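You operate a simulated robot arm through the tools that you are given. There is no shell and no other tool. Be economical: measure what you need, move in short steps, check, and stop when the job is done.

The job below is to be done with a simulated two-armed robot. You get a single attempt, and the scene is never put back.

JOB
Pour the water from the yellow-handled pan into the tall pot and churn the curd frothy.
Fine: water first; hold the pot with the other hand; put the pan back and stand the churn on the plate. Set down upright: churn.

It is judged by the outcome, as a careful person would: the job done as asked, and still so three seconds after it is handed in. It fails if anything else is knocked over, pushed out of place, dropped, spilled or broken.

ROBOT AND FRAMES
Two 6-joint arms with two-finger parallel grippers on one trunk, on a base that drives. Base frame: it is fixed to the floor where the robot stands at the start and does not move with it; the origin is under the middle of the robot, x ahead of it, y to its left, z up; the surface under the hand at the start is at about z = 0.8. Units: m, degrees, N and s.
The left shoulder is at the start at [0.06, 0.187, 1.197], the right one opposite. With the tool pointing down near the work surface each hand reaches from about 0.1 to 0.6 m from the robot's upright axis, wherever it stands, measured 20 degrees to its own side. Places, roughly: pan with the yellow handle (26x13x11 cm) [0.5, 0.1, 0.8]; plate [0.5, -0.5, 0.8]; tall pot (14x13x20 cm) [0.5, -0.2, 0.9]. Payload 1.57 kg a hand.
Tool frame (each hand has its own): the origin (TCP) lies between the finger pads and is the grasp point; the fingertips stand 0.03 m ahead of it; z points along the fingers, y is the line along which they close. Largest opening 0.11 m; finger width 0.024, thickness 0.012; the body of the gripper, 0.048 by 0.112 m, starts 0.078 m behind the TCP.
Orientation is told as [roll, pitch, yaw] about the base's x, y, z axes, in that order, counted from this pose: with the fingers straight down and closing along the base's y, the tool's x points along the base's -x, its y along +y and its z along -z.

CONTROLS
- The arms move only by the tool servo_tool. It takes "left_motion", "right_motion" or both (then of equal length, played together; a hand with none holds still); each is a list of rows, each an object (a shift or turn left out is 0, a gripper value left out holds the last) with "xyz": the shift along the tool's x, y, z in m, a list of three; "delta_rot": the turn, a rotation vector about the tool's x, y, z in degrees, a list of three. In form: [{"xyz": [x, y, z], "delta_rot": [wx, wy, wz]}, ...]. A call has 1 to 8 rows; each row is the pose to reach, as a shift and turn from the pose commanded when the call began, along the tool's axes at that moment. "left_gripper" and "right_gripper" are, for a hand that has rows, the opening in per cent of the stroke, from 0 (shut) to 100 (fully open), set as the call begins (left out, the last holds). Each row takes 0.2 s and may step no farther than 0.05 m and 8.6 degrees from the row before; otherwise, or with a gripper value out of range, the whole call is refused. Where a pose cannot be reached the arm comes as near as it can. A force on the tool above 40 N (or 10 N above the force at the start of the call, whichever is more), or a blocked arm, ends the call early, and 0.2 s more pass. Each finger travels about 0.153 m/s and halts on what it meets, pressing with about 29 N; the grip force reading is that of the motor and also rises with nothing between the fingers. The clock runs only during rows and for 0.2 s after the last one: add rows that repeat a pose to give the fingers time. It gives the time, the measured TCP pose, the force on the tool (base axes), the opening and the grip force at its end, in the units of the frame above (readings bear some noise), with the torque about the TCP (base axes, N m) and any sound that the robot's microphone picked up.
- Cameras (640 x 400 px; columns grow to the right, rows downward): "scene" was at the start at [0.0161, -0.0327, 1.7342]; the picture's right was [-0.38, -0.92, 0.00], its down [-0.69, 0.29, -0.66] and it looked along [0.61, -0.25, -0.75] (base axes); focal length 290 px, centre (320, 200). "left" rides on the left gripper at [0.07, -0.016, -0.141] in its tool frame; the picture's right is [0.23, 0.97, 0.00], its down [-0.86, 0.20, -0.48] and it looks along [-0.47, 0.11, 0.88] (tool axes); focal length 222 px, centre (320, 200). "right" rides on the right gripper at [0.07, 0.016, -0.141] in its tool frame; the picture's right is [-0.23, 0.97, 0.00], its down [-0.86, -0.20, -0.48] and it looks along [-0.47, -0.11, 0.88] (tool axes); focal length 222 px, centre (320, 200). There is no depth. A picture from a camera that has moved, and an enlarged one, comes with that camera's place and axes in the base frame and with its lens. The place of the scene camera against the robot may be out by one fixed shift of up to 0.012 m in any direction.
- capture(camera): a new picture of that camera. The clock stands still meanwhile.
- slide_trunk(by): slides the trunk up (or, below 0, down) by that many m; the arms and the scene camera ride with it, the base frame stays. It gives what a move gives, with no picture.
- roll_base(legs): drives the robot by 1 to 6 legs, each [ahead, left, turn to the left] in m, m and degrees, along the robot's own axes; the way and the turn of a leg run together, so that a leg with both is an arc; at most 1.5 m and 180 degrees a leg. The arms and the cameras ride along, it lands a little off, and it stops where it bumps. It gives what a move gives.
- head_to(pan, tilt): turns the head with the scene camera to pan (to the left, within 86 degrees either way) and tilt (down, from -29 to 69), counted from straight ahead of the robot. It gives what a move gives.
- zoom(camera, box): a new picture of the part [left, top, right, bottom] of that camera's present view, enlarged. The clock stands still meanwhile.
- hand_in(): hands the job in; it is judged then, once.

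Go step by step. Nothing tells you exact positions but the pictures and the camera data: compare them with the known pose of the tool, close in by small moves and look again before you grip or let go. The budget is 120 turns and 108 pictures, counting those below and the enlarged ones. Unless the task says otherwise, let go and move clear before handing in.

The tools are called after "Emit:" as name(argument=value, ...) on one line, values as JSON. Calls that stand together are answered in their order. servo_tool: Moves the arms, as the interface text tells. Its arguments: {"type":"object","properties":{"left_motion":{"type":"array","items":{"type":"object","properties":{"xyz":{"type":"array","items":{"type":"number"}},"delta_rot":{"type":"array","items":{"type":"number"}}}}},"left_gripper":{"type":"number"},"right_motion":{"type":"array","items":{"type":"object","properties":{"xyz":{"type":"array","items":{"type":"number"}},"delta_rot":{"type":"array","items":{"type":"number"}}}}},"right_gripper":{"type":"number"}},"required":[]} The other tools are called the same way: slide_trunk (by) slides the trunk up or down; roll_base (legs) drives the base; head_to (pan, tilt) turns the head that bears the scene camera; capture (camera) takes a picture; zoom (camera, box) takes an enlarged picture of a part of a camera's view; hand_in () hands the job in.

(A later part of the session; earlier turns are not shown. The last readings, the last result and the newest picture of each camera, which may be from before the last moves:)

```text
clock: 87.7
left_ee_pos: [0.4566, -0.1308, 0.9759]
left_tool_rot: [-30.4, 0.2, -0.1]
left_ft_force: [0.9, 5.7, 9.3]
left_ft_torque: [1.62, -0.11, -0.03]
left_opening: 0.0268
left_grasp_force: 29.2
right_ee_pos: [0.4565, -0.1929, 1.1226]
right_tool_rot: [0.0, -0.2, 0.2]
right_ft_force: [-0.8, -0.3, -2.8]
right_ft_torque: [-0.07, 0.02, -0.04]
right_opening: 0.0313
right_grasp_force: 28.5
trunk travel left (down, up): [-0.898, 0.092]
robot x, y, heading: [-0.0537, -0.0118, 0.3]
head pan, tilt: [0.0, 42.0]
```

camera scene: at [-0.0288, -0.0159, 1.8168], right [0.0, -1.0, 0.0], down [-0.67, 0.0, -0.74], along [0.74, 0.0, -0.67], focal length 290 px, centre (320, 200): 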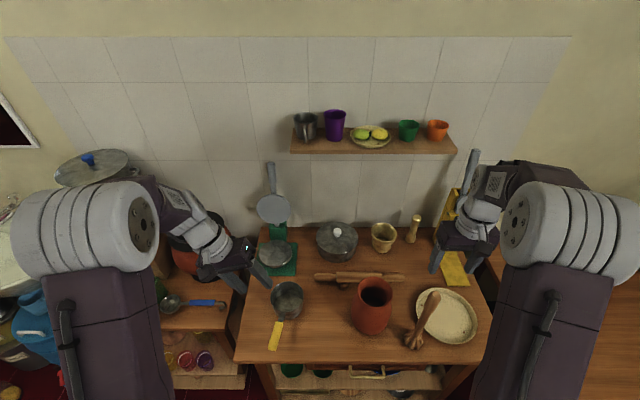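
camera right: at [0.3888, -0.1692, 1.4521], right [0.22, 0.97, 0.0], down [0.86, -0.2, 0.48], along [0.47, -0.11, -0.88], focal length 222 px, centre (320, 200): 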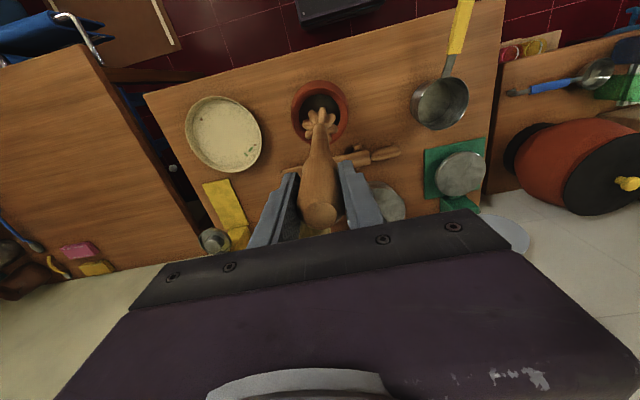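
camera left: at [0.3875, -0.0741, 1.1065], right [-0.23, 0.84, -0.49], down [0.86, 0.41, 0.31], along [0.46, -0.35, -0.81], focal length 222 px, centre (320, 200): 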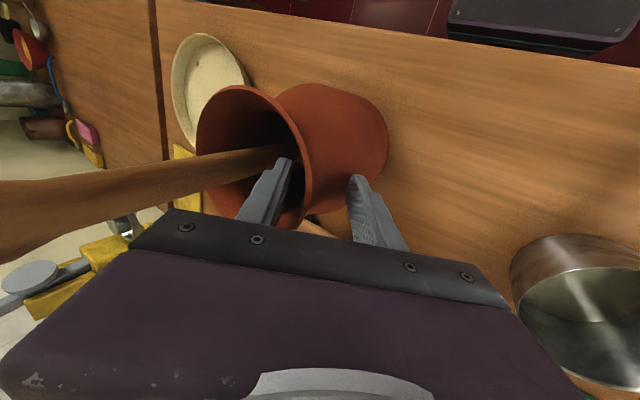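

The pot is held and the churn head is deep in the pot. I'll start churning by twisting back and forth with up and down strokes.

Emit:
servo_tool(right_motion=[{"xyz": [0, 0, 0.01], "delta_rot": [0, 0, 8.5]}, {"xyz": [0, 0, -0.01], "delta_rot": [0, 0, 17]}, {"xyz": [0, 0, 0.01], "delta_rot": [0, 0, 25.5]}, {"xyz": [0, 0, -0.01], "delta_rot": [0, 0, 34]}, {"xyz": [0, 0, 0.01], "delta_rot": [0, 0, 25.5]}, {"xyz": [0, 0, -0.01], "delta_rot": [0, 0, 17]}, {"xyz": [0, 0, 0.01], "delta_rot": [0, 0, 8.5]}, {"xyz": [0, 0, 0], "delta_rot": [0, 0, 0]}])

Emit:
servo_tool(right_motion=[{"xyz": [0, 0, 0.01], "delta_rot": [0, 0, -8.5]}, {"xyz": [0, 0, -0.02], "delta_rot": [0, 0, -17]}, {"xyz": [0, 0, 0.01], "delta_rot": [0, 0, -25.5]}, {"xyz": [0, 0, -0.02], "delta_rot": [0, 0, -34]}, {"xyz": [0, 0, 0.01], "delta_rot": [0, 0, -25.5]}, {"xyz": [0, 0, -0.02], "delta_rot": [0, 0, -17]}, {"xyz": [0, 0, 0.01], "delta_rot": [0, 0, -8.5]}, {"xyz": [0, 0, 0], "delta_rot": [0, 0, 0]}])

Emit:
zoom(camera="scene", box=[330, 250, 420, 330])

```text
clock: 89.5
left_ee_pos: [0.4552, -0.1307, 0.9764]
left_tool_rot: [-30.3, 0.0, -0.1]
left_ft_force: [2.8, 5.3, 15.6]
left_ft_torque: [1.57, -0.25, -0.05]
left_opening: 0.0263
left_grasp_force: 28.4
right_ee_pos: [0.4548, -0.1918, 1.1198]
right_tool_rot: [0.0, -0.1, 0.4]
right_ft_force: [0.1, 0.8, -2.7]
right_ft_torque: [-0.12, 0.04, 0.0]
right_opening: 0.0313
right_grasp_force: 28.9
trunk travel left (down, up): [-0.898, 0.092]
robot x, y, heading: [-0.0526, -0.0129, 0.2]
head pan, tilt: [0.0, 42.0]
```

```text
clock: 91.3
left_ee_pos: [0.4545, -0.13, 0.978]
left_tool_rot: [-30.4, -0.2, -0.1]
left_ft_force: [4.2, 8.0, 21.1]
left_ft_torque: [1.53, -0.17, -0.12]
left_opening: 0.026
left_grasp_force: 29.2
right_ee_pos: [0.4563, -0.1897, 1.1215]
right_tool_rot: [-0.1, -0.1, 0.2]
right_ft_force: [0.8, -1.1, -2.2]
right_ft_torque: [-0.08, 0.0, 0.0]
right_opening: 0.0312
right_grasp_force: 28.4
trunk travel left (down, up): [-0.898, 0.092]
robot x, y, heading: [-0.0532, -0.0124, 0.3]
head pan, tilt: [0.0, 42.0]
```

```text
5.00 times, centred on (375, 290) of scene
camera zoom: at [-0.0311, -0.0119, 1.8168], right [0.0, -1.0, 0.0], down [-0.67, 0.0, -0.74], along [0.74, 0.0, -0.67], focal length 1452 px, centre (45, -250)
```

zoom: 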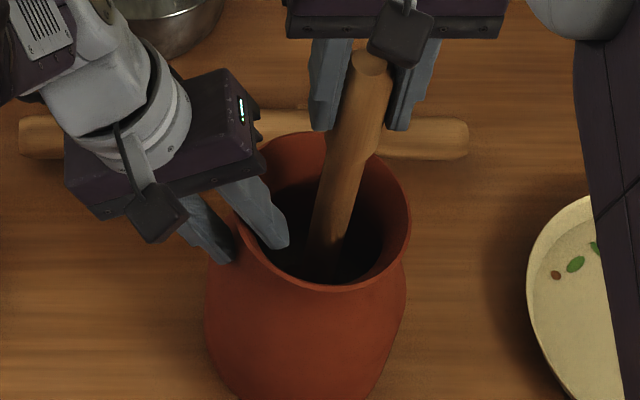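

Emit:
servo_tool(left_motion=[{"xyz": [0, -0.002, -0.0035]}, {"xyz": [0, -0.002, -0.0035]}])

Emit:
zoom(camera="right", box=[260, 80, 380, 200])

```text
clock: 91.9
left_ee_pos: [0.4539, -0.13, 0.979]
left_tool_rot: [-30.2, 0.3, -0.2]
left_ft_force: [3.7, 5.9, 2.3]
left_ft_torque: [1.63, -0.03, 0.01]
left_opening: 0.0242
left_grasp_force: 29.4
right_ee_pos: [0.4572, -0.1924, 1.1201]
right_tool_rot: [-0.2, -0.1, 0.2]
right_ft_force: [-0.2, -0.1, -1.4]
right_ft_torque: [-0.11, -0.04, -0.01]
right_opening: 0.0312
right_grasp_force: 29.2
trunk travel left (down, up): [-0.898, 0.092]
robot x, y, heading: [-0.0573, -0.0141, 0.1]
head pan, tilt: [0.0, 42.0]
```

```text
3.33 times, centred on (320, 140) of right
camera zoom: at [0.3871, -0.1766, 1.2614], right [0.22, 0.97, 0.0], down [0.86, -0.2, 0.48], along [0.47, -0.11, -0.88], focal length 740 px, centre (320, 400)
```

zoom: 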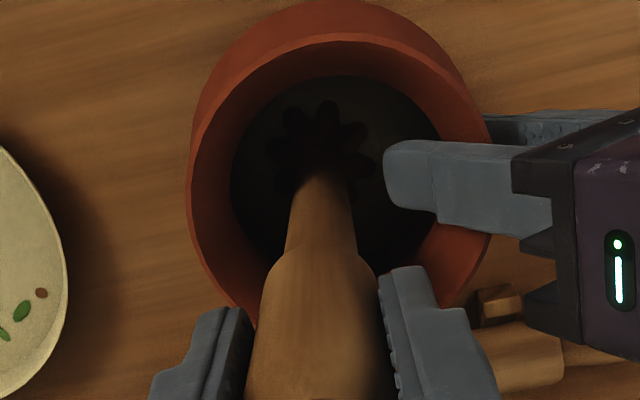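

The churn head's silhouette is visible above the surface, so it needs to go deeper. I'll lower it stepwise and watch the force.

Emit:
servo_tool(right_motion=[{"xyz": [0, 0, 0.006]}, {"xyz": [0, 0, 0.012]}, {"xyz": [0, 0, 0.018]}, {"xyz": [0, 0, 0.018]}])

Emit:
zoom(camera="right", box=[280, 80, 380, 180])

```text
clock: 92.9
left_ee_pos: [0.4551, -0.1308, 0.98]
left_tool_rot: [-30.4, 0.1, -0.1]
left_ft_force: [-0.7, 5.3, 4.9]
left_ft_torque: [1.58, 0.16, -0.12]
left_opening: 0.022
left_grasp_force: 28.7
right_ee_pos: [0.4569, -0.1929, 1.1016]
right_tool_rot: [-0.2, -0.2, 0.2]
right_ft_force: [0.0, 0.6, -2.7]
right_ft_torque: [0.07, -0.02, 0.02]
right_opening: 0.0314
right_grasp_force: 28.9
trunk travel left (down, up): [-0.898, 0.092]
robot x, y, heading: [-0.0551, -0.0119, 0.5]
head pan, tilt: [0.0, 42.0]
```

```text
4.00 times, centred on (330, 130) of right
camera zoom: at [0.3861, -0.1771, 1.2437], right [0.22, 0.97, 0.0], down [0.86, -0.2, 0.48], along [0.47, -0.11, -0.88], focal length 888 px, centre (280, 480)
```

zoom: 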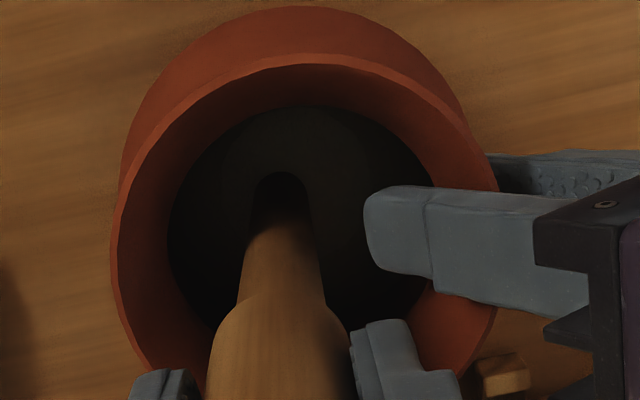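

The head is now submerged. I'll churn here with alternating twists and gentle strokes.

Emit:
servo_tool(right_motion=[{"xyz": [0, 0, -0.005], "delta_rot": [0, 0, 8.5]}, {"xyz": [0, 0, 0.003], "delta_rot": [0, 0, 17]}, {"xyz": [0, 0, -0.005], "delta_rot": [0, 0, 25.5]}, {"xyz": [0, 0, 0.003], "delta_rot": [0, 0, 34]}, {"xyz": [0, 0, -0.005], "delta_rot": [0, 0, 25.5]}, {"xyz": [0, 0, 0.003], "delta_rot": [0, 0, 17]}, {"xyz": [0, 0, -0.005], "delta_rot": [0, 0, 8.5]}, {"xyz": [0, 0, 0], "delta_rot": [0, 0, 0]}])

Emit:
servo_tool(right_motion=[{"xyz": [0, 0, -0.005], "delta_rot": [0, 0, -8.5]}, {"xyz": [0, 0, 0.003], "delta_rot": [0, 0, -17]}, {"xyz": [0, 0, -0.005], "delta_rot": [0, 0, -25.5]}, {"xyz": [0, 0, 0.003], "delta_rot": [0, 0, -34]}, {"xyz": [0, 0, -0.005], "delta_rot": [0, 0, -25.5]}, {"xyz": [0, 0, 0.003], "delta_rot": [0, 0, -17]}, {"xyz": [0, 0, -0.005], "delta_rot": [0, 0, -8.5]}, {"xyz": [0, 0, 0], "delta_rot": [0, 0, 0]}])

Emit:
servo_tool(right_motion=[{"xyz": [0, 0, -0.015], "delta_rot": [0, 0, 8.5]}, {"xyz": [0, 0, 0.003], "delta_rot": [0, 0, 17]}, {"xyz": [0, 0, -0.015], "delta_rot": [0, 0, 25.5]}, {"xyz": [0, 0, 0.003], "delta_rot": [0, 0, 34]}, {"xyz": [0, 0, -0.015], "delta_rot": [0, 0, 25.5]}, {"xyz": [0, 0, 0.003], "delta_rot": [0, 0, 17]}, {"xyz": [0, 0, -0.015], "delta_rot": [0, 0, 8.5]}, {"xyz": [0, 0, 0], "delta_rot": [0, 0, 0]}])

Emit:
servo_tool(right_motion=[{"xyz": [0, 0, -0.005], "delta_rot": [0, 0, -8.5]}, {"xyz": [0, 0, 0.003], "delta_rot": [0, 0, -17]}, {"xyz": [0, 0, -0.005], "delta_rot": [0, 0, -25.5]}, {"xyz": [0, 0, 0.003], "delta_rot": [0, 0, -34]}, {"xyz": [0, 0, -0.005], "delta_rot": [0, 0, -25.5]}, {"xyz": [0, 0, 0.003], "delta_rot": [0, 0, -17]}, {"xyz": [0, 0, -0.005], "delta_rot": [0, 0, -8.5]}, {"xyz": [0, 0, 0], "delta_rot": [0, 0, 0]}])

Emit:
zoom(camera="right", box=[280, 80, 380, 180])

```text
clock: 94.7
left_ee_pos: [0.4547, -0.1316, 0.9815]
left_tool_rot: [-30.4, 0.1, 0.0]
left_ft_force: [0.4, 5.0, 12.9]
left_ft_torque: [1.51, -0.03, 0.07]
left_opening: 0.0213
left_grasp_force: 28.8
right_ee_pos: [0.4556, -0.1919, 1.1031]
right_tool_rot: [-0.1, 0.0, 0.4]
right_ft_force: [0.0, 0.6, -2.1]
right_ft_torque: [0.1, 0.03, -0.02]
right_opening: 0.0314
right_grasp_force: 29.0
trunk travel left (down, up): [-0.898, 0.092]
robot x, y, heading: [-0.0578, -0.0129, 0.2]
head pan, tilt: [0.0, 42.0]
```

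```text
clock: 96.5
left_ee_pos: [0.455, -0.1311, 0.9814]
left_tool_rot: [-30.3, 0.0, -0.1]
left_ft_force: [2.3, 4.2, 16.2]
left_ft_torque: [1.33, -0.31, -0.06]
left_opening: 0.0212
left_grasp_force: 29.4
right_ee_pos: [0.4559, -0.1919, 1.1031]
right_tool_rot: [-0.1, 0.0, 0.1]
right_ft_force: [0.0, 0.1, -1.5]
right_ft_torque: [-0.08, -0.01, 0.0]
right_opening: 0.0311
right_grasp_force: 29.2
trunk travel left (down, up): [-0.898, 0.092]
robot x, y, heading: [-0.0549, -0.0096, -0.1]
head pan, tilt: [0.0, 42.0]
```

```text
clock: 98.3
left_ee_pos: [0.454, -0.13, 0.9812]
left_tool_rot: [-30.3, 0.1, -0.1]
left_ft_force: [2.6, 3.8, 19.3]
left_ft_torque: [1.28, -0.34, -0.04]
left_opening: 0.0208
left_grasp_force: 28.2
right_ee_pos: [0.4541, -0.1915, 1.102]
right_tool_rot: [-0.1, -0.1, 0.4]
right_ft_force: [0.6, 0.9, -2.3]
right_ft_torque: [0.11, 0.0, 0.0]
right_opening: 0.0316
right_grasp_force: 28.4
trunk travel left (down, up): [-0.898, 0.092]
robot x, y, heading: [-0.0537, -0.0117, 0.3]
head pan, tilt: [0.0, 42.0]
```

```text
clock: 100.1
left_ee_pos: [0.4548, -0.1294, 0.9812]
left_tool_rot: [-30.3, 0.0, -0.1]
left_ft_force: [3.1, 4.5, 20.1]
left_ft_torque: [1.26, -0.41, -0.05]
left_opening: 0.0212
left_grasp_force: 28.8
right_ee_pos: [0.456, -0.1915, 1.1033]
right_tool_rot: [-0.2, -0.1, 0.1]
right_ft_force: [-0.3, 0.4, -1.9]
right_ft_torque: [-0.05, -0.03, 0.01]
right_opening: 0.0312
right_grasp_force: 29.0
trunk travel left (down, up): [-0.898, 0.092]
robot x, y, heading: [-0.0572, -0.0086, 0.3]
head pan, tilt: [0.0, 42.0]
```

```text
4.00 times, centred on (330, 130) of right
camera zoom: at [0.3854, -0.1761, 1.245], right [0.23, 0.97, 0.0], down [0.85, -0.2, 0.48], along [0.47, -0.11, -0.88], focal length 888 px, centre (280, 480)
```

zoom: 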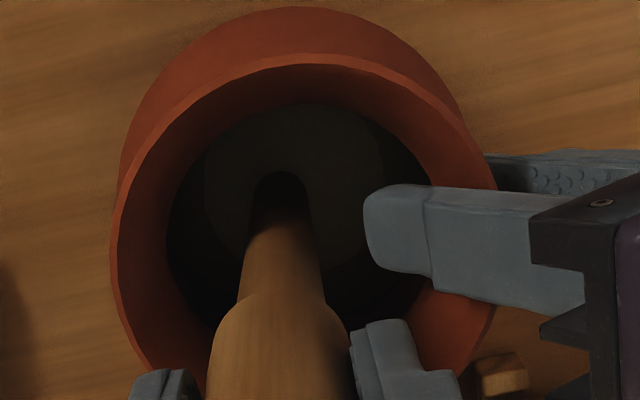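

Slight change in the surface, so I'll keep churning with more twists and larger strokes.

Emit:
servo_tool(left_motion=[{"xyz": [0, -0.001, -0.0025]}, {"xyz": [0, -0.001, -0.0025]}, {"xyz": [0, -0.001, -0.0025]}, {"xyz": [0, -0.001, -0.0025]}, {"xyz": [0, -0.001, -0.0025]}, {"xyz": [0, -0.001, -0.0025]}, {"xyz": [0, -0.001, -0.0025]}, {"xyz": [0, -0.001, -0.0025]}], right_motion=[{"xyz": [0, 0, -0.02], "delta_rot": [0, 0, 8.5]}, {"xyz": [0, 0, 0.004], "delta_rot": [0, 0, 17]}, {"xyz": [0, 0, -0.02], "delta_rot": [0, 0, 25.5]}, {"xyz": [0, 0, 0.004], "delta_rot": [0, 0, 34]}, {"xyz": [0, 0, -0.02], "delta_rot": [0, 0, 25.5]}, {"xyz": [0, 0, 0.004], "delta_rot": [0, 0, 17]}, {"xyz": [0, 0, -0.02], "delta_rot": [0, 0, 8.5]}, {"xyz": [0, 0, 0.004], "delta_rot": [0, 0, 0]}])

Emit:
servo_tool(right_motion=[{"xyz": [0, 0, -0.02], "delta_rot": [0, 0, -8.5]}, {"xyz": [0, 0, 0], "delta_rot": [0, 0, -17]}, {"xyz": [0, 0, -0.02], "delta_rot": [0, 0, -25.5]}, {"xyz": [0, 0, 0], "delta_rot": [0, 0, -34]}, {"xyz": [0, 0, -0.02], "delta_rot": [0, 0, -25.5]}, {"xyz": [0, 0, 0], "delta_rot": [0, 0, -17]}, {"xyz": [0, 0, -0.02], "delta_rot": [0, 0, -8.5]}, {"xyz": [0, 0, 0], "delta_rot": [0, 0, 0]}])

Emit:
servo_tool(right_motion=[{"xyz": [0, 0, 0], "delta_rot": [0, 0, 8.5]}, {"xyz": [0, 0, 0], "delta_rot": [0, 0, 17]}, {"xyz": [0, 0, 0], "delta_rot": [0, 0, 25.5]}, {"xyz": [0, 0, 0], "delta_rot": [0, 0, 34]}, {"xyz": [0, 0, 0], "delta_rot": [0, 0, 25.5]}, {"xyz": [0, 0, 0], "delta_rot": [0, 0, 17]}, {"xyz": [0, 0, 0], "delta_rot": [0, 0, 8.5]}, {"xyz": [0, 0, 0], "delta_rot": [0, 0, 0]}])

Emit:
servo_tool(right_motion=[{"xyz": [0, 0, 0], "delta_rot": [0, 0, -8.5]}, {"xyz": [0, 0, 0], "delta_rot": [0, 0, -17]}, {"xyz": [0, 0, 0], "delta_rot": [0, 0, -25.5]}, {"xyz": [0, 0, 0], "delta_rot": [0, 0, -34]}, {"xyz": [0, 0, 0], "delta_rot": [0, 0, -25.5]}, {"xyz": [0, 0, 0], "delta_rot": [0, 0, -17]}, {"xyz": [0, 0, 0], "delta_rot": [0, 0, -8.5]}, {"xyz": [0, 0, 0], "delta_rot": [0, 0, 0]}])

Emit:
zoom(camera="right", box=[280, 80, 380, 180])

```text
clock: 101.9
left_ee_pos: [0.4549, -0.132, 0.9846]
left_tool_rot: [-30.2, -0.1, -0.2]
left_ft_force: [2.2, -5.8, -6.6]
left_ft_torque: [1.18, -0.22, 0.0]
left_opening: 0.0143
left_grasp_force: 28.8
right_ee_pos: [0.4575, -0.1929, 1.1003]
right_tool_rot: [0.0, -0.5, 0.3]
right_ft_force: [1.2, 2.3, 19.7]
right_ft_torque: [0.44, -0.3, -0.02]
right_opening: 0.0309
right_grasp_force: 28.6
trunk travel left (down, up): [-0.898, 0.092]
robot x, y, heading: [-0.0517, -0.0105, 0.2]
head pan, tilt: [0.0, 42.0]
```

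```text
clock: 103.7
left_ee_pos: [0.4535, -0.131, 0.9851]
left_tool_rot: [-30.3, -0.1, -0.1]
left_ft_force: [4.1, 0.0, 14.4]
left_ft_torque: [0.91, -0.68, 0.22]
left_opening: 0.0138
left_grasp_force: 28.7
right_ee_pos: [0.4556, -0.1934, 1.102]
right_tool_rot: [-0.1, -0.1, 0.1]
right_ft_force: [-2.0, 0.1, 9.4]
right_ft_torque: [-0.25, 0.68, -0.06]
right_opening: 0.0315
right_grasp_force: 29.1
trunk travel left (down, up): [-0.898, 0.092]
robot x, y, heading: [-0.0537, -0.0066, 0.2]
head pan, tilt: [0.0, 42.0]
```

```text
clock: 105.5
left_ee_pos: [0.4524, -0.1308, 0.9851]
left_tool_rot: [-30.3, 0.0, -0.2]
left_ft_force: [1.7, -1.3, 18.3]
left_ft_torque: [0.65, -0.56, 0.21]
left_opening: 0.0132
left_grasp_force: 28.6
right_ee_pos: [0.4527, -0.1927, 1.1004]
right_tool_rot: [-0.1, -0.1, 0.3]
right_ft_force: [-1.7, 1.6, 10.3]
right_ft_torque: [-0.29, 0.56, -0.11]
right_opening: 0.0314
right_grasp_force: 29.2
trunk travel left (down, up): [-0.898, 0.092]
robot x, y, heading: [-0.0583, -0.0094, 0.1]
head pan, tilt: [0.0, 42.0]
```

```text
clock: 107.3
left_ee_pos: [0.4528, -0.1301, 0.9863]
left_tool_rot: [-30.3, 0.1, -0.1]
left_ft_force: [-2.5, 4.3, 25.8]
left_ft_torque: [0.62, 0.47, -0.08]
left_opening: 0.0134
left_grasp_force: 29.0
right_ee_pos: [0.453, -0.1915, 1.1012]
right_tool_rot: [-0.2, -0.2, 0.1]
right_ft_force: [0.3, 1.0, -2.0]
right_ft_torque: [0.18, -0.04, -0.01]
right_opening: 0.0313
right_grasp_force: 29.0
trunk travel left (down, up): [-0.898, 0.092]
robot x, y, heading: [-0.0554, -0.0079, 0.1]
head pan, tilt: [0.0, 42.0]
```

```text
4.00 times, centred on (330, 130) of right
camera zoom: at [0.3831, -0.1769, 1.2422], right [0.23, 0.97, 0.0], down [0.85, -0.2, 0.48], along [0.47, -0.11, -0.88], focal length 888 px, centre (280, 480)
```

zoom: 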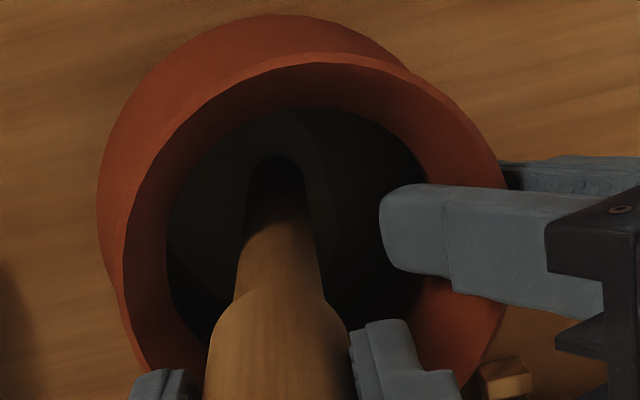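

The left grip has crept and the pot is leaning slightly. I'll open that hand so the pot settles flat, then check.

Emit:
servo_tool(left_motion=[{"xyz": [0, 0, 0]}, {"xyz": [0, 0, 0]}, {"xyz": [0, 0, 0]}], left_gripper=38)

Emit:
capture(camera="right")

Emit:
zoom(camera="scene", box=[310, 230, 450, 350])

```text
clock: 108.1
left_ee_pos: [0.4556, -0.1319, 0.9841]
left_tool_rot: [-30.2, 0.2, -0.1]
left_ft_force: [-0.1, -3.5, 2.1]
left_ft_torque: [0.0, 0.06, 0.0]
left_opening: 0.0451
left_grasp_force: 1.8
right_ee_pos: [0.457, -0.1944, 1.0987]
right_tool_rot: [-0.1, 0.0, 0.2]
right_ft_force: [0.2, 0.2, -1.1]
right_ft_torque: [0.08, -0.04, 0.02]
right_opening: 0.031
right_grasp_force: 28.8
trunk travel left (down, up): [-0.898, 0.092]
robot x, y, heading: [-0.0534, -0.0142, 0.2]
head pan, tilt: [0.0, 42.0]
```

```text
17 pictures are left
camera right: at [0.3869, -0.1792, 1.2405], right [0.22, 0.97, 0.0], down [0.86, -0.2, 0.48], along [0.47, -0.11, -0.88], focal length 222 px, centre (320, 200)
```

right: 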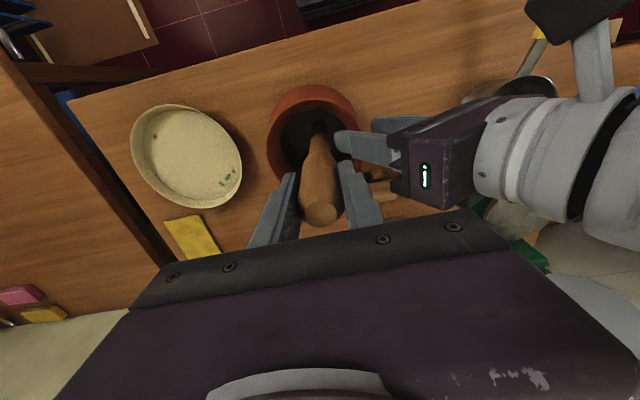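

```text
3.33 times, centred on (380, 290) of scene
camera zoom: at [-0.0271, -0.015, 1.8168], right [0.0, -1.0, 0.0], down [-0.67, 0.0, -0.74], along [0.74, 0.0, -0.67], focal length 968 px, centre (120, -100)
```

zoom: 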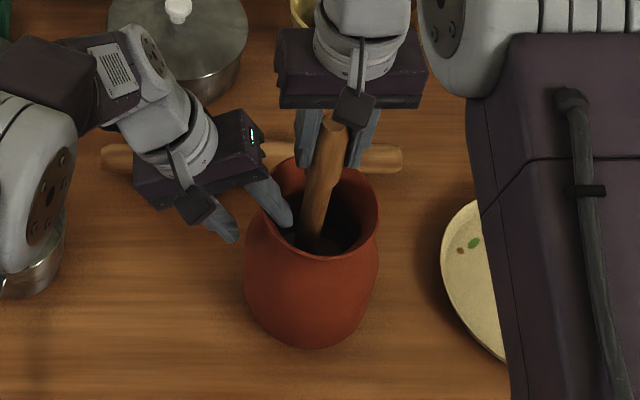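

The pot stands flat again, about 1 cm further right. I'll re-grip with less lean and a limited closing so it doesn't creep, and recentre the churn.

Emit:
servo_tool(right_motion=[{"xyz": [0, -0.005, -0.002]}, {"xyz": [0, -0.01, -0.004]}, {"xyz": [0, -0.01, -0.004]}, {"xyz": [0, -0.01, -0.004]}], left_motion=[{"xyz": [0, 0, 0]}, {"xyz": [0, -0.006, 0.007], "delta_rot": [-4, 0, 0]}, {"xyz": [0, -0.0117, 0.0137], "delta_rot": [-8, 0, 0]}, {"xyz": [0, -0.0117, 0.0137], "delta_rot": [-8, 0, 0]}], left_gripper=40)

Emit:
servo_tool(left_motion=[{"xyz": [0, 0, 0]}, {"xyz": [0, 0, 0]}, {"xyz": [0, 0, 0]}], left_gripper=15)

Emit:
zoom(camera="scene", box=[310, 230, 450, 350])

```text
clock: 109.1
left_ee_pos: [0.4555, -0.1469, 0.9756]
left_tool_rot: [-22.2, 0.1, -0.1]
left_ft_force: [0.3, 0.9, 0.3]
left_ft_torque: [0.0, -0.01, 0.0]
left_opening: 0.0434
left_grasp_force: 0.0
right_ee_pos: [0.4571, -0.2028, 1.1022]
right_tool_rot: [0.0, 0.1, 0.4]
right_ft_force: [-0.1, -0.5, -2.3]
right_ft_torque: [-0.2, 0.0, -0.03]
right_opening: 0.0313
right_grasp_force: 28.9
trunk travel left (down, up): [-0.898, 0.092]
robot x, y, heading: [-0.0541, -0.0123, 0.2]
head pan, tilt: [0.0, 42.0]
```

```text
clock: 109.9
left_ee_pos: [0.4558, -0.1486, 0.9758]
left_tool_rot: [-22.2, 0.1, 0.0]
left_ft_force: [0.7, -2.8, 3.3]
left_ft_torque: [-0.03, -0.07, 0.02]
left_opening: 0.0209
left_grasp_force: 1.9
right_ee_pos: [0.4576, -0.2043, 1.1012]
right_tool_rot: [0.0, 0.0, 0.2]
right_ft_force: [-0.3, 0.7, -2.3]
right_ft_torque: [0.1, -0.04, 0.01]
right_opening: 0.0311
right_grasp_force: 29.0
trunk travel left (down, up): [-0.898, 0.092]
robot x, y, heading: [-0.0588, -0.0168, 0.2]
head pan, tilt: [0.0, 42.0]
```

```text
3.33 times, centred on (380, 290) of scene
camera zoom: at [-0.028, -0.0148, 1.8168], right [0.0, -1.0, 0.0], down [-0.67, 0.0, -0.74], along [0.74, 0.0, -0.67], focal length 968 px, centre (120, -100)
```

zoom: 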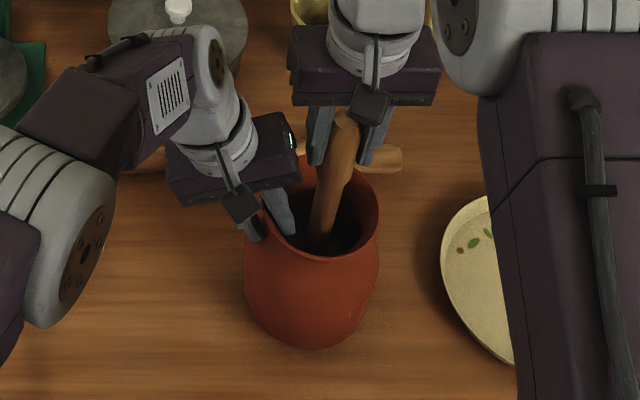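

The pot is upright and held gently. I'll continue churning.

Emit:
servo_tool(left_motion=[{"xyz": [0, 0, 0]}, {"xyz": [0, 0, 0]}, {"xyz": [0, 0, 0]}, {"xyz": [0, 0, 0]}, {"xyz": [0, 0, 0]}, {"xyz": [0, 0, 0]}, {"xyz": [0, 0, 0]}, {"xyz": [0, 0, 0]}], left_gripper=11, right_motion=[{"xyz": [0, 0, -0.015], "delta_rot": [0, 0, 8.5]}, {"xyz": [0, 0, 0.002], "delta_rot": [0, 0, 17]}, {"xyz": [0, 0, -0.015], "delta_rot": [0, 0, 25.5]}, {"xyz": [0, 0, 0.002], "delta_rot": [0, 0, 34]}, {"xyz": [0, 0, -0.015], "delta_rot": [0, 0, 25.5]}, {"xyz": [0, 0, 0.002], "delta_rot": [0, 0, 17]}, {"xyz": [0, 0, -0.015], "delta_rot": [0, 0, 8.5]}, {"xyz": [0, 0, 0], "delta_rot": [0, 0, 0]}])

Emit:
servo_tool(right_motion=[{"xyz": [0, 0, -0.015], "delta_rot": [0, 0, -8.5]}, {"xyz": [0, 0, 0.002], "delta_rot": [0, 0, -17]}, {"xyz": [0, 0, -0.015], "delta_rot": [0, 0, -25.5]}, {"xyz": [0, 0, 0.002], "delta_rot": [0, 0, -34]}, {"xyz": [0, 0, -0.015], "delta_rot": [0, 0, -25.5]}, {"xyz": [0, 0, 0.002], "delta_rot": [0, 0, -17]}, {"xyz": [0, 0, -0.015], "delta_rot": [0, 0, -8.5]}, {"xyz": [0, 0, 0], "delta_rot": [0, 0, 0]}])

Emit:
servo_tool(right_motion=[{"xyz": [0.008, 0, -0.004], "delta_rot": [0, 0, 8.5]}, {"xyz": [0, 0.006, 0.002], "delta_rot": [0, 0, 17]}, {"xyz": [-0.008, 0, -0.004], "delta_rot": [0, 0, 25.5]}, {"xyz": [0, -0.006, 0.002], "delta_rot": [0, 0, 34]}, {"xyz": [0.008, 0, -0.004], "delta_rot": [0, 0, 25.5]}, {"xyz": [0, 0.006, 0.002], "delta_rot": [0, 0, 17]}, {"xyz": [-0.008, 0, -0.004], "delta_rot": [0, 0, 8.5]}, {"xyz": [0, 0, 0], "delta_rot": [0, 0, 0]}])

Emit:
servo_tool(right_motion=[{"xyz": [0, 0, -0.02], "delta_rot": [0, 0, -8.5]}, {"xyz": [0, 0, 0.002], "delta_rot": [0, 0, -17]}, {"xyz": [0, 0, -0.02], "delta_rot": [0, 0, -25.5]}, {"xyz": [0, 0, 0.002], "delta_rot": [0, 0, -34]}, {"xyz": [0, 0, -0.02], "delta_rot": [0, 0, -25.5]}, {"xyz": [0, 0, 0.002], "delta_rot": [0, 0, -17]}, {"xyz": [0, 0, -0.02], "delta_rot": [0, 0, -8.5]}, {"xyz": [0, 0, 0], "delta_rot": [0, 0, 0]}])

Emit:
zoom(camera="right", box=[270, 80, 370, 180])

```text
clock: 111.7
left_ee_pos: [0.4558, -0.1475, 0.977]
left_tool_rot: [-22.2, 0.1, -0.2]
left_ft_force: [0.3, 2.2, 10.1]
left_ft_torque: [0.93, -0.05, 0.02]
left_opening: 0.0184
left_grasp_force: 28.7
right_ee_pos: [0.4579, -0.2028, 1.1024]
right_tool_rot: [0.0, 0.0, 0.5]
right_ft_force: [-0.4, -0.4, -2.5]
right_ft_torque: [-0.1, -0.03, 0.01]
right_opening: 0.0312
right_grasp_force: 29.2
trunk travel left (down, up): [-0.898, 0.092]
robot x, y, heading: [-0.0573, -0.0073, 0.2]
head pan, tilt: [0.0, 42.0]
```

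```text
clock: 113.5
left_ee_pos: [0.4548, -0.149, 0.9773]
left_tool_rot: [-22.3, 0.0, -0.1]
left_ft_force: [-0.2, 2.1, 11.2]
left_ft_torque: [0.92, 0.07, 0.0]
left_opening: 0.0183
left_grasp_force: 29.3
right_ee_pos: [0.4552, -0.2045, 1.104]
right_tool_rot: [0.0, -0.2, 0.1]
right_ft_force: [0.1, 0.0, -2.5]
right_ft_torque: [0.05, -0.01, 0.01]
right_opening: 0.0309
right_grasp_force: 29.5
trunk travel left (down, up): [-0.898, 0.092]
robot x, y, heading: [-0.0585, -0.0075, 0.2]
head pan, tilt: [0.0, 42.0]
```

```text
clock: 115.3
left_ee_pos: [0.4554, -0.1489, 0.9778]
left_tool_rot: [-22.1, -0.1, 0.0]
left_ft_force: [0.6, 1.9, 11.5]
left_ft_torque: [0.93, -0.15, 0.0]
left_opening: 0.0182
left_grasp_force: 28.7
right_ee_pos: [0.4537, -0.2004, 1.1033]
right_tool_rot: [0.0, -0.1, 0.4]
right_ft_force: [0.6, 0.9, -2.3]
right_ft_torque: [0.09, -0.02, -0.02]
right_opening: 0.0309
right_grasp_force: 29.0
trunk travel left (down, up): [-0.898, 0.092]
robot x, y, heading: [-0.0546, -0.0104, 0.1]
head pan, tilt: [0.0, 42.0]
```

```text
clock: 117.1
left_ee_pos: [0.4553, -0.1474, 0.9783]
left_tool_rot: [-22.3, 0.1, -0.1]
left_ft_force: [-1.1, 2.8, 15.0]
left_ft_torque: [0.91, 0.22, -0.05]
left_opening: 0.0179
left_grasp_force: 29.2
right_ee_pos: [0.4567, -0.2004, 1.1019]
right_tool_rot: [0.0, -0.1, 0.0]
right_ft_force: [-0.1, 0.1, -2.1]
right_ft_torque: [0.13, 0.0, 0.0]
right_opening: 0.0308
right_grasp_force: 29.1
trunk travel left (down, up): [-0.898, 0.092]
robot x, y, heading: [-0.0536, -0.0078, 0.1]
head pan, tilt: [0.0, 42.0]
```

```text
4.00 times, centred on (320, 130) of right
camera zoom: at [0.3857, -0.1856, 1.2436], right [0.23, 0.97, 0.0], down [0.85, -0.2, 0.48], along [0.47, -0.11, -0.88], focal length 888 px, centre (320, 480)
```

zoom: 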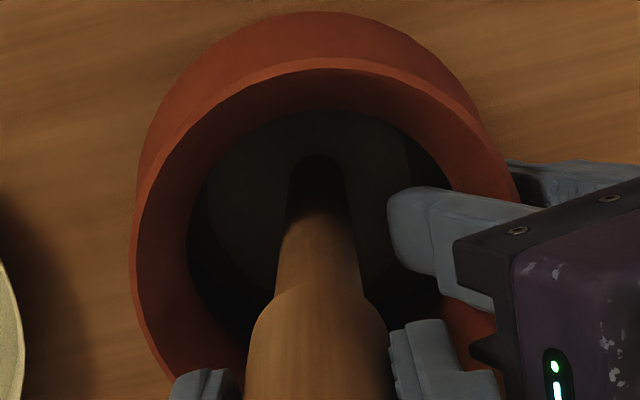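

Emit:
servo_tool(right_motion=[{"xyz": [0.008, 0, -0.012], "delta_rot": [0, 0, 8.5]}, {"xyz": [0, 0.004, 0.002], "delta_rot": [0, 0, 17]}, {"xyz": [-0.008, 0, -0.012], "delta_rot": [0, 0, 25.5]}, {"xyz": [0, -0.006, 0.002], "delta_rot": [0, 0, 34]}, {"xyz": [0.008, 0, -0.012], "delta_rot": [0, 0, 25.5]}, {"xyz": [0, 0.004, 0.002], "delta_rot": [0, 0, 17]}, {"xyz": [-0.008, 0, -0.012], "delta_rot": [0, 0, 8.5]}, {"xyz": [0, 0, 0], "delta_rot": [0, 0, 0]}])

Emit:
servo_tool(right_motion=[{"xyz": [0.008, 0, -0.012], "delta_rot": [0, 0, -8.5]}, {"xyz": [0, 0.004, 0.002], "delta_rot": [0, 0, -17]}, {"xyz": [-0.008, 0, -0.012], "delta_rot": [0, 0, -25.5]}, {"xyz": [0, -0.006, 0.002], "delta_rot": [0, 0, -34]}, {"xyz": [0.008, 0, -0.012], "delta_rot": [0, 0, -25.5]}, {"xyz": [0, 0.004, 0.002], "delta_rot": [0, 0, -17]}, {"xyz": [-0.008, 0, -0.012], "delta_rot": [0, 0, -8.5]}, {"xyz": [0, 0, 0], "delta_rot": [0, 0, 0]}])

Emit:
servo_tool(right_motion=[{"xyz": [0, 0, -0.02], "delta_rot": [0, 0, 8.5]}, {"xyz": [0, 0, 0.002], "delta_rot": [0, 0, 0]}, {"xyz": [0, 0, -0.02], "delta_rot": [0, 0, -8.5]}, {"xyz": [0, 0, 0.002], "delta_rot": [0, 0, 0]}, {"xyz": [0, 0, -0.02], "delta_rot": [0, 0, 8.5]}, {"xyz": [0, 0, 0.002], "delta_rot": [0, 0, 0]}, {"xyz": [0, 0, -0.02], "delta_rot": [0, 0, -8.5]}, {"xyz": [0, 0, 0], "delta_rot": [0, 0, 0]}])

Emit:
servo_tool(right_motion=[{"xyz": [0, 0, -0.02], "delta_rot": [0, 0, 8.5]}, {"xyz": [0, 0, 0.002], "delta_rot": [0, 0, 17]}, {"xyz": [0, 0, -0.02], "delta_rot": [0, 0, 25.5]}, {"xyz": [0, 0, 0.002], "delta_rot": [0, 0, 34]}, {"xyz": [0, 0, -0.02], "delta_rot": [0, 0, 25.5]}, {"xyz": [0, 0, 0.002], "delta_rot": [0, 0, 17]}, {"xyz": [0, 0, -0.02], "delta_rot": [0, 0, 8.5]}, {"xyz": [0, 0, 0], "delta_rot": [0, 0, 0]}])

Emit:
servo_tool(right_motion=[{"xyz": [0, 0, -0.02], "delta_rot": [0, 0, -8.5]}, {"xyz": [0, 0, 0.002], "delta_rot": [0, 0, -17]}, {"xyz": [0, 0, -0.02], "delta_rot": [0, 0, -25.5]}, {"xyz": [0, 0, 0.002], "delta_rot": [0, 0, -34]}, {"xyz": [0, 0, -0.02], "delta_rot": [0, 0, -25.5]}, {"xyz": [0, 0, 0.002], "delta_rot": [0, 0, -17]}, {"xyz": [0, 0, -0.02], "delta_rot": [0, 0, -8.5]}, {"xyz": [0, 0, 0], "delta_rot": [0, 0, 0]}])

Emit:
zoom(camera="right", box=[270, 80, 370, 180])

```text
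clock: 118.9
left_ee_pos: [0.4545, -0.1467, 0.9776]
left_tool_rot: [-22.3, 0.0, -0.1]
left_ft_force: [0.0, 0.9, 16.2]
left_ft_torque: [0.83, -0.01, 0.01]
left_opening: 0.018
left_grasp_force: 28.6
right_ee_pos: [0.4542, -0.2015, 1.1047]
right_tool_rot: [-0.1, 0.0, 0.4]
right_ft_force: [-0.4, 0.8, -1.2]
right_ft_torque: [0.12, -0.03, 0.0]
right_opening: 0.0311
right_grasp_force: 29.4
trunk travel left (down, up): [-0.898, 0.092]
robot x, y, heading: [-0.0566, -0.0115, 0.1]
head pan, tilt: [0.0, 42.0]
```

```text
clock: 120.7
left_ee_pos: [0.455, -0.1481, 0.978]
left_tool_rot: [-22.2, 0.0, -0.1]
left_ft_force: [-0.3, 2.0, 18.5]
left_ft_torque: [0.86, -0.03, -0.01]
left_opening: 0.0178
left_grasp_force: 29.7
right_ee_pos: [0.4545, -0.2033, 1.1016]
right_tool_rot: [-0.2, -0.1, -0.1]
right_ft_force: [-0.1, -0.4, -2.6]
right_ft_torque: [-0.12, -0.03, -0.01]
right_opening: 0.031
right_grasp_force: 29.1
trunk travel left (down, up): [-0.898, 0.092]
robot x, y, heading: [-0.0596, -0.0089, 0.3]
head pan, tilt: [0.0, 42.0]
```

```text
clock: 122.5
left_ee_pos: [0.4552, -0.1475, 0.9773]
left_tool_rot: [-22.3, 0.2, -0.1]
left_ft_force: [-1.7, 2.3, 19.3]
left_ft_torque: [0.92, 0.16, 0.0]
left_opening: 0.018
left_grasp_force: 29.3
right_ee_pos: [0.4572, -0.2032, 1.104]
right_tool_rot: [-0.1, -0.2, 0.2]
right_ft_force: [0.6, 0.0, -3.0]
right_ft_torque: [0.14, -0.05, 0.03]
right_opening: 0.0307
right_grasp_force: 29.4
trunk travel left (down, up): [-0.898, 0.092]
robot x, y, heading: [-0.0556, -0.0143, -0.0]
head pan, tilt: [0.0, 42.0]
```

```text
clock: 124.3
left_ee_pos: [0.4554, -0.1482, 0.9772]
left_tool_rot: [-22.3, 0.0, -0.1]
left_ft_force: [-1.4, 2.3, 20.9]
left_ft_torque: [0.93, 0.23, -0.03]
left_opening: 0.0172
left_grasp_force: 28.6
right_ee_pos: [0.4552, -0.2018, 1.1048]
right_tool_rot: [-0.1, -0.1, 0.4]
right_ft_force: [-0.1, -1.0, -0.9]
right_ft_torque: [0.14, 0.02, -0.02]
right_opening: 0.0304
right_grasp_force: 28.9
trunk travel left (down, up): [-0.898, 0.092]
robot x, y, heading: [-0.0555, -0.01, 0.1]
head pan, tilt: [0.0, 42.0]
```

```text
clock: 126.1
left_ee_pos: [0.455, -0.1479, 0.9773]
left_tool_rot: [-22.3, 0.1, -0.1]
left_ft_force: [-1.0, 2.7, 22.4]
left_ft_torque: [0.88, 0.21, -0.01]
left_opening: 0.0174
left_grasp_force: 28.8
right_ee_pos: [0.455, -0.2022, 1.1022]
right_tool_rot: [-0.1, -0.1, 0.1]
right_ft_force: [0.7, 0.7, -1.9]
right_ft_torque: [0.13, 0.0, 0.02]
right_opening: 0.0307
right_grasp_force: 28.5
trunk travel left (down, up): [-0.898, 0.092]
robot x, y, heading: [-0.0524, -0.0113, 0.4]
head pan, tilt: [0.0, 42.0]
```

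```text
4.00 times, centred on (320, 130) of right
camera zoom: at [0.3845, -0.1875, 1.2439], right [0.23, 0.97, 0.0], down [0.85, -0.2, 0.48], along [0.47, -0.11, -0.88], focal length 888 px, centre (320, 480)
```

zoom: 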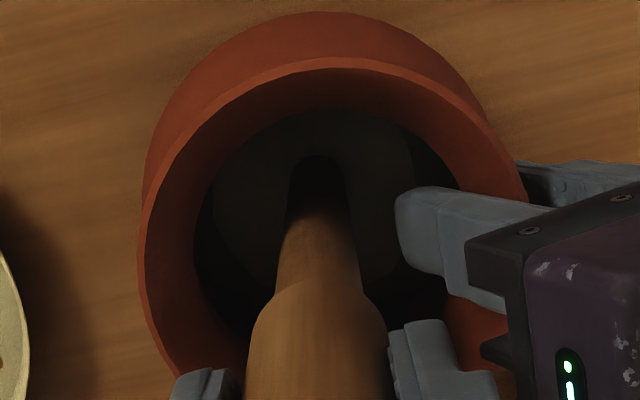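

The surface disc is becoming lighter and more distinct, so the froth seems to be building. I'll churn several more rounds.

Emit:
servo_tool(right_motion=[{"xyz": [0, 0, -0.02], "delta_rot": [0, 0, 8.5]}, {"xyz": [0, 0, 0.002], "delta_rot": [0, 0, 17]}, {"xyz": [0, 0, -0.02], "delta_rot": [0, 0, 25.5]}, {"xyz": [0, 0, 0.002], "delta_rot": [0, 0, 34]}, {"xyz": [0, 0, -0.02], "delta_rot": [0, 0, 25.5]}, {"xyz": [0, 0, 0.002], "delta_rot": [0, 0, 17]}, {"xyz": [0, 0, -0.02], "delta_rot": [0, 0, 8.5]}, {"xyz": [0, 0, 0], "delta_rot": [0, 0, 0]}])

Emit:
servo_tool(right_motion=[{"xyz": [0, 0, -0.02], "delta_rot": [0, 0, -8.5]}, {"xyz": [0, 0, 0.002], "delta_rot": [0, 0, -17]}, {"xyz": [0, 0, -0.02], "delta_rot": [0, 0, -25.5]}, {"xyz": [0, 0, 0.002], "delta_rot": [0, 0, -34]}, {"xyz": [0, 0, -0.02], "delta_rot": [0, 0, -25.5]}, {"xyz": [0, 0, 0.002], "delta_rot": [0, 0, -17]}, {"xyz": [0, 0, -0.02], "delta_rot": [0, 0, -8.5]}, {"xyz": [0, 0, 0], "delta_rot": [0, 0, 0]}])

Emit:
servo_tool(right_motion=[{"xyz": [0.008, 0, -0.012], "delta_rot": [0, 0, 8.5]}, {"xyz": [0, 0.004, 0.002], "delta_rot": [0, 0, 17]}, {"xyz": [-0.008, 0, -0.012], "delta_rot": [0, 0, 25.5]}, {"xyz": [0, -0.006, 0.002], "delta_rot": [0, 0, 34]}, {"xyz": [0.008, 0, -0.012], "delta_rot": [0, 0, 25.5]}, {"xyz": [0, 0.004, 0.002], "delta_rot": [0, 0, 17]}, {"xyz": [-0.008, 0, -0.012], "delta_rot": [0, 0, 8.5]}, {"xyz": [0, 0, 0], "delta_rot": [0, 0, 0]}])

Emit:
servo_tool(right_motion=[{"xyz": [0.008, 0, -0.012], "delta_rot": [0, 0, -8.5]}, {"xyz": [0, 0.004, 0.002], "delta_rot": [0, 0, -17]}, {"xyz": [-0.008, 0, -0.012], "delta_rot": [0, 0, -25.5]}, {"xyz": [0, -0.006, 0.002], "delta_rot": [0, 0, -34]}, {"xyz": [0.008, 0, -0.012], "delta_rot": [0, 0, -25.5]}, {"xyz": [0, 0.004, 0.002], "delta_rot": [0, 0, -17]}, {"xyz": [-0.008, 0, -0.012], "delta_rot": [0, 0, -8.5]}, {"xyz": [0, 0, 0], "delta_rot": [0, 0, 0]}])

Emit:
servo_tool(right_motion=[{"xyz": [0, 0, -0.02], "delta_rot": [0, 0, 8.5]}, {"xyz": [0, 0, 0.002], "delta_rot": [0, 0, 17]}, {"xyz": [0, 0, -0.02], "delta_rot": [0, 0, 25.5]}, {"xyz": [0, 0, 0.002], "delta_rot": [0, 0, 34]}, {"xyz": [0, 0, -0.02], "delta_rot": [0, 0, 25.5]}, {"xyz": [0, 0, 0.002], "delta_rot": [0, 0, 17]}, {"xyz": [0, 0, -0.02], "delta_rot": [0, 0, 8.5]}, {"xyz": [0, 0, 0], "delta_rot": [0, 0, 0]}])

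Emit:
servo_tool(right_motion=[{"xyz": [0, 0, -0.02], "delta_rot": [0, 0, -8.5]}, {"xyz": [0, 0, 0.002], "delta_rot": [0, 0, -17]}, {"xyz": [0, 0, -0.02], "delta_rot": [0, 0, -25.5]}, {"xyz": [0, 0, 0.002], "delta_rot": [0, 0, -34]}, {"xyz": [0, 0, -0.02], "delta_rot": [0, 0, -25.5]}, {"xyz": [0, 0, 0.002], "delta_rot": [0, 0, -17]}, {"xyz": [0, 0, -0.02], "delta_rot": [0, 0, -8.5]}, {"xyz": [0, 0, 0], "delta_rot": [0, 0, 0]}])

Emit:
zoom(camera="right", box=[270, 80, 370, 180])

```text
clock: 127.9
left_ee_pos: [0.454, -0.1476, 0.9779]
left_tool_rot: [-22.2, 0.1, -0.1]
left_ft_force: [-1.0, 1.8, 22.3]
left_ft_torque: [0.85, 0.17, 0.02]
left_opening: 0.0173
left_grasp_force: 28.8
right_ee_pos: [0.4524, -0.203, 1.1019]
right_tool_rot: [-0.1, -0.1, 0.4]
right_ft_force: [-0.8, -0.6, -1.1]
right_ft_torque: [0.12, -0.06, -0.01]
right_opening: 0.0306
right_grasp_force: 28.8
trunk travel left (down, up): [-0.898, 0.092]
robot x, y, heading: [-0.0536, -0.0103, 0.2]
head pan, tilt: [0.0, 42.0]
```

```text
clock: 129.7
left_ee_pos: [0.4543, -0.1483, 0.9782]
left_tool_rot: [-22.4, 0.1, -0.1]
left_ft_force: [-0.7, 2.7, 23.1]
left_ft_torque: [0.83, 0.15, -0.04]
left_opening: 0.0173
left_grasp_force: 29.1
right_ee_pos: [0.4538, -0.2014, 1.1035]
right_tool_rot: [-0.1, -0.2, 0.1]
right_ft_force: [-0.6, 0.1, -1.8]
right_ft_torque: [-0.16, -0.01, 0.01]
right_opening: 0.0303
right_grasp_force: 28.9
trunk travel left (down, up): [-0.898, 0.092]
robot x, y, heading: [-0.053, -0.0087, 0.0]
head pan, tilt: [0.0, 42.0]
```

```text
clock: 131.5
left_ee_pos: [0.4552, -0.1474, 0.9783]
left_tool_rot: [-22.2, 0.0, -0.2]
left_ft_force: [-0.8, 1.0, 22.0]
left_ft_torque: [0.78, -0.07, -0.02]
left_opening: 0.0177
left_grasp_force: 28.5
right_ee_pos: [0.455, -0.2007, 1.1013]
right_tool_rot: [-0.1, -0.1, 0.4]
right_ft_force: [1.1, -0.1, -1.2]
right_ft_torque: [0.08, 0.0, 0.01]
right_opening: 0.0301
right_grasp_force: 28.6
trunk travel left (down, up): [-0.898, 0.092]
robot x, y, heading: [-0.0569, -0.0111, 0.0]
head pan, tilt: [0.0, 42.0]
```

```text
clock: 133.3
left_ee_pos: [0.4538, -0.1471, 0.9788]
left_tool_rot: [-22.2, 0.0, -0.1]
left_ft_force: [-0.4, 1.9, 23.6]
left_ft_torque: [0.84, -0.02, -0.03]
left_opening: 0.0173
left_grasp_force: 28.7
right_ee_pos: [0.4554, -0.2043, 1.1042]
right_tool_rot: [-0.1, 0.0, 0.1]
right_ft_force: [0.1, -0.1, -2.1]
right_ft_torque: [-0.01, 0.03, 0.01]
right_opening: 0.03
right_grasp_force: 28.6
trunk travel left (down, up): [-0.898, 0.092]
robot x, y, heading: [-0.0541, -0.0103, -0.1]
head pan, tilt: [0.0, 42.0]
```

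```text
clock: 135.1
left_ee_pos: [0.4545, -0.1478, 0.9781]
left_tool_rot: [-22.4, 0.2, 0.0]
left_ft_force: [-1.8, 3.5, 24.2]
left_ft_torque: [0.86, 0.18, 0.0]
left_opening: 0.0173
left_grasp_force: 29.3
right_ee_pos: [0.4559, -0.2016, 1.1037]
right_tool_rot: [0.0, -0.1, 0.4]
right_ft_force: [0.0, 0.1, -1.2]
right_ft_torque: [-0.02, -0.01, 0.01]
right_opening: 0.0301
right_grasp_force: 29.0
trunk travel left (down, up): [-0.898, 0.092]
robot x, y, heading: [-0.0542, -0.0105, 0.1]
head pan, tilt: [0.0, 42.0]
```

```text
clock: 136.9
left_ee_pos: [0.4551, -0.1475, 0.978]
left_tool_rot: [-22.4, 0.1, -0.1]
left_ft_force: [-0.7, 2.4, 24.5]
left_ft_torque: [0.84, 0.14, -0.03]
left_opening: 0.0174
left_grasp_force: 29.4
right_ee_pos: [0.458, -0.2009, 1.1032]
right_tool_rot: [-0.1, -0.1, 0.1]
right_ft_force: [-0.2, 0.3, -2.7]
right_ft_torque: [-0.01, 0.0, -0.01]
right_opening: 0.0299
right_grasp_force: 30.0
trunk travel left (down, up): [-0.898, 0.092]
robot x, y, heading: [-0.054, -0.0117, 0.2]
head pan, tilt: [0.0, 42.0]
```

```text
4.00 times, centred on (320, 130) of right
camera zoom: at [0.3876, -0.1857, 1.2442], right [0.23, 0.97, 0.0], down [0.85, -0.2, 0.48], along [0.47, -0.11, -0.88], focal length 888 px, centre (320, 480)
```

zoom: 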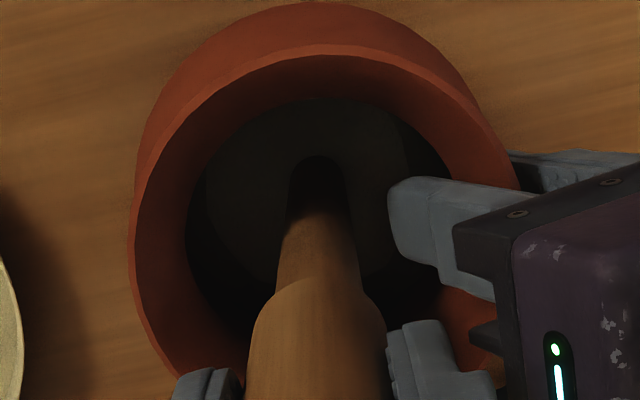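

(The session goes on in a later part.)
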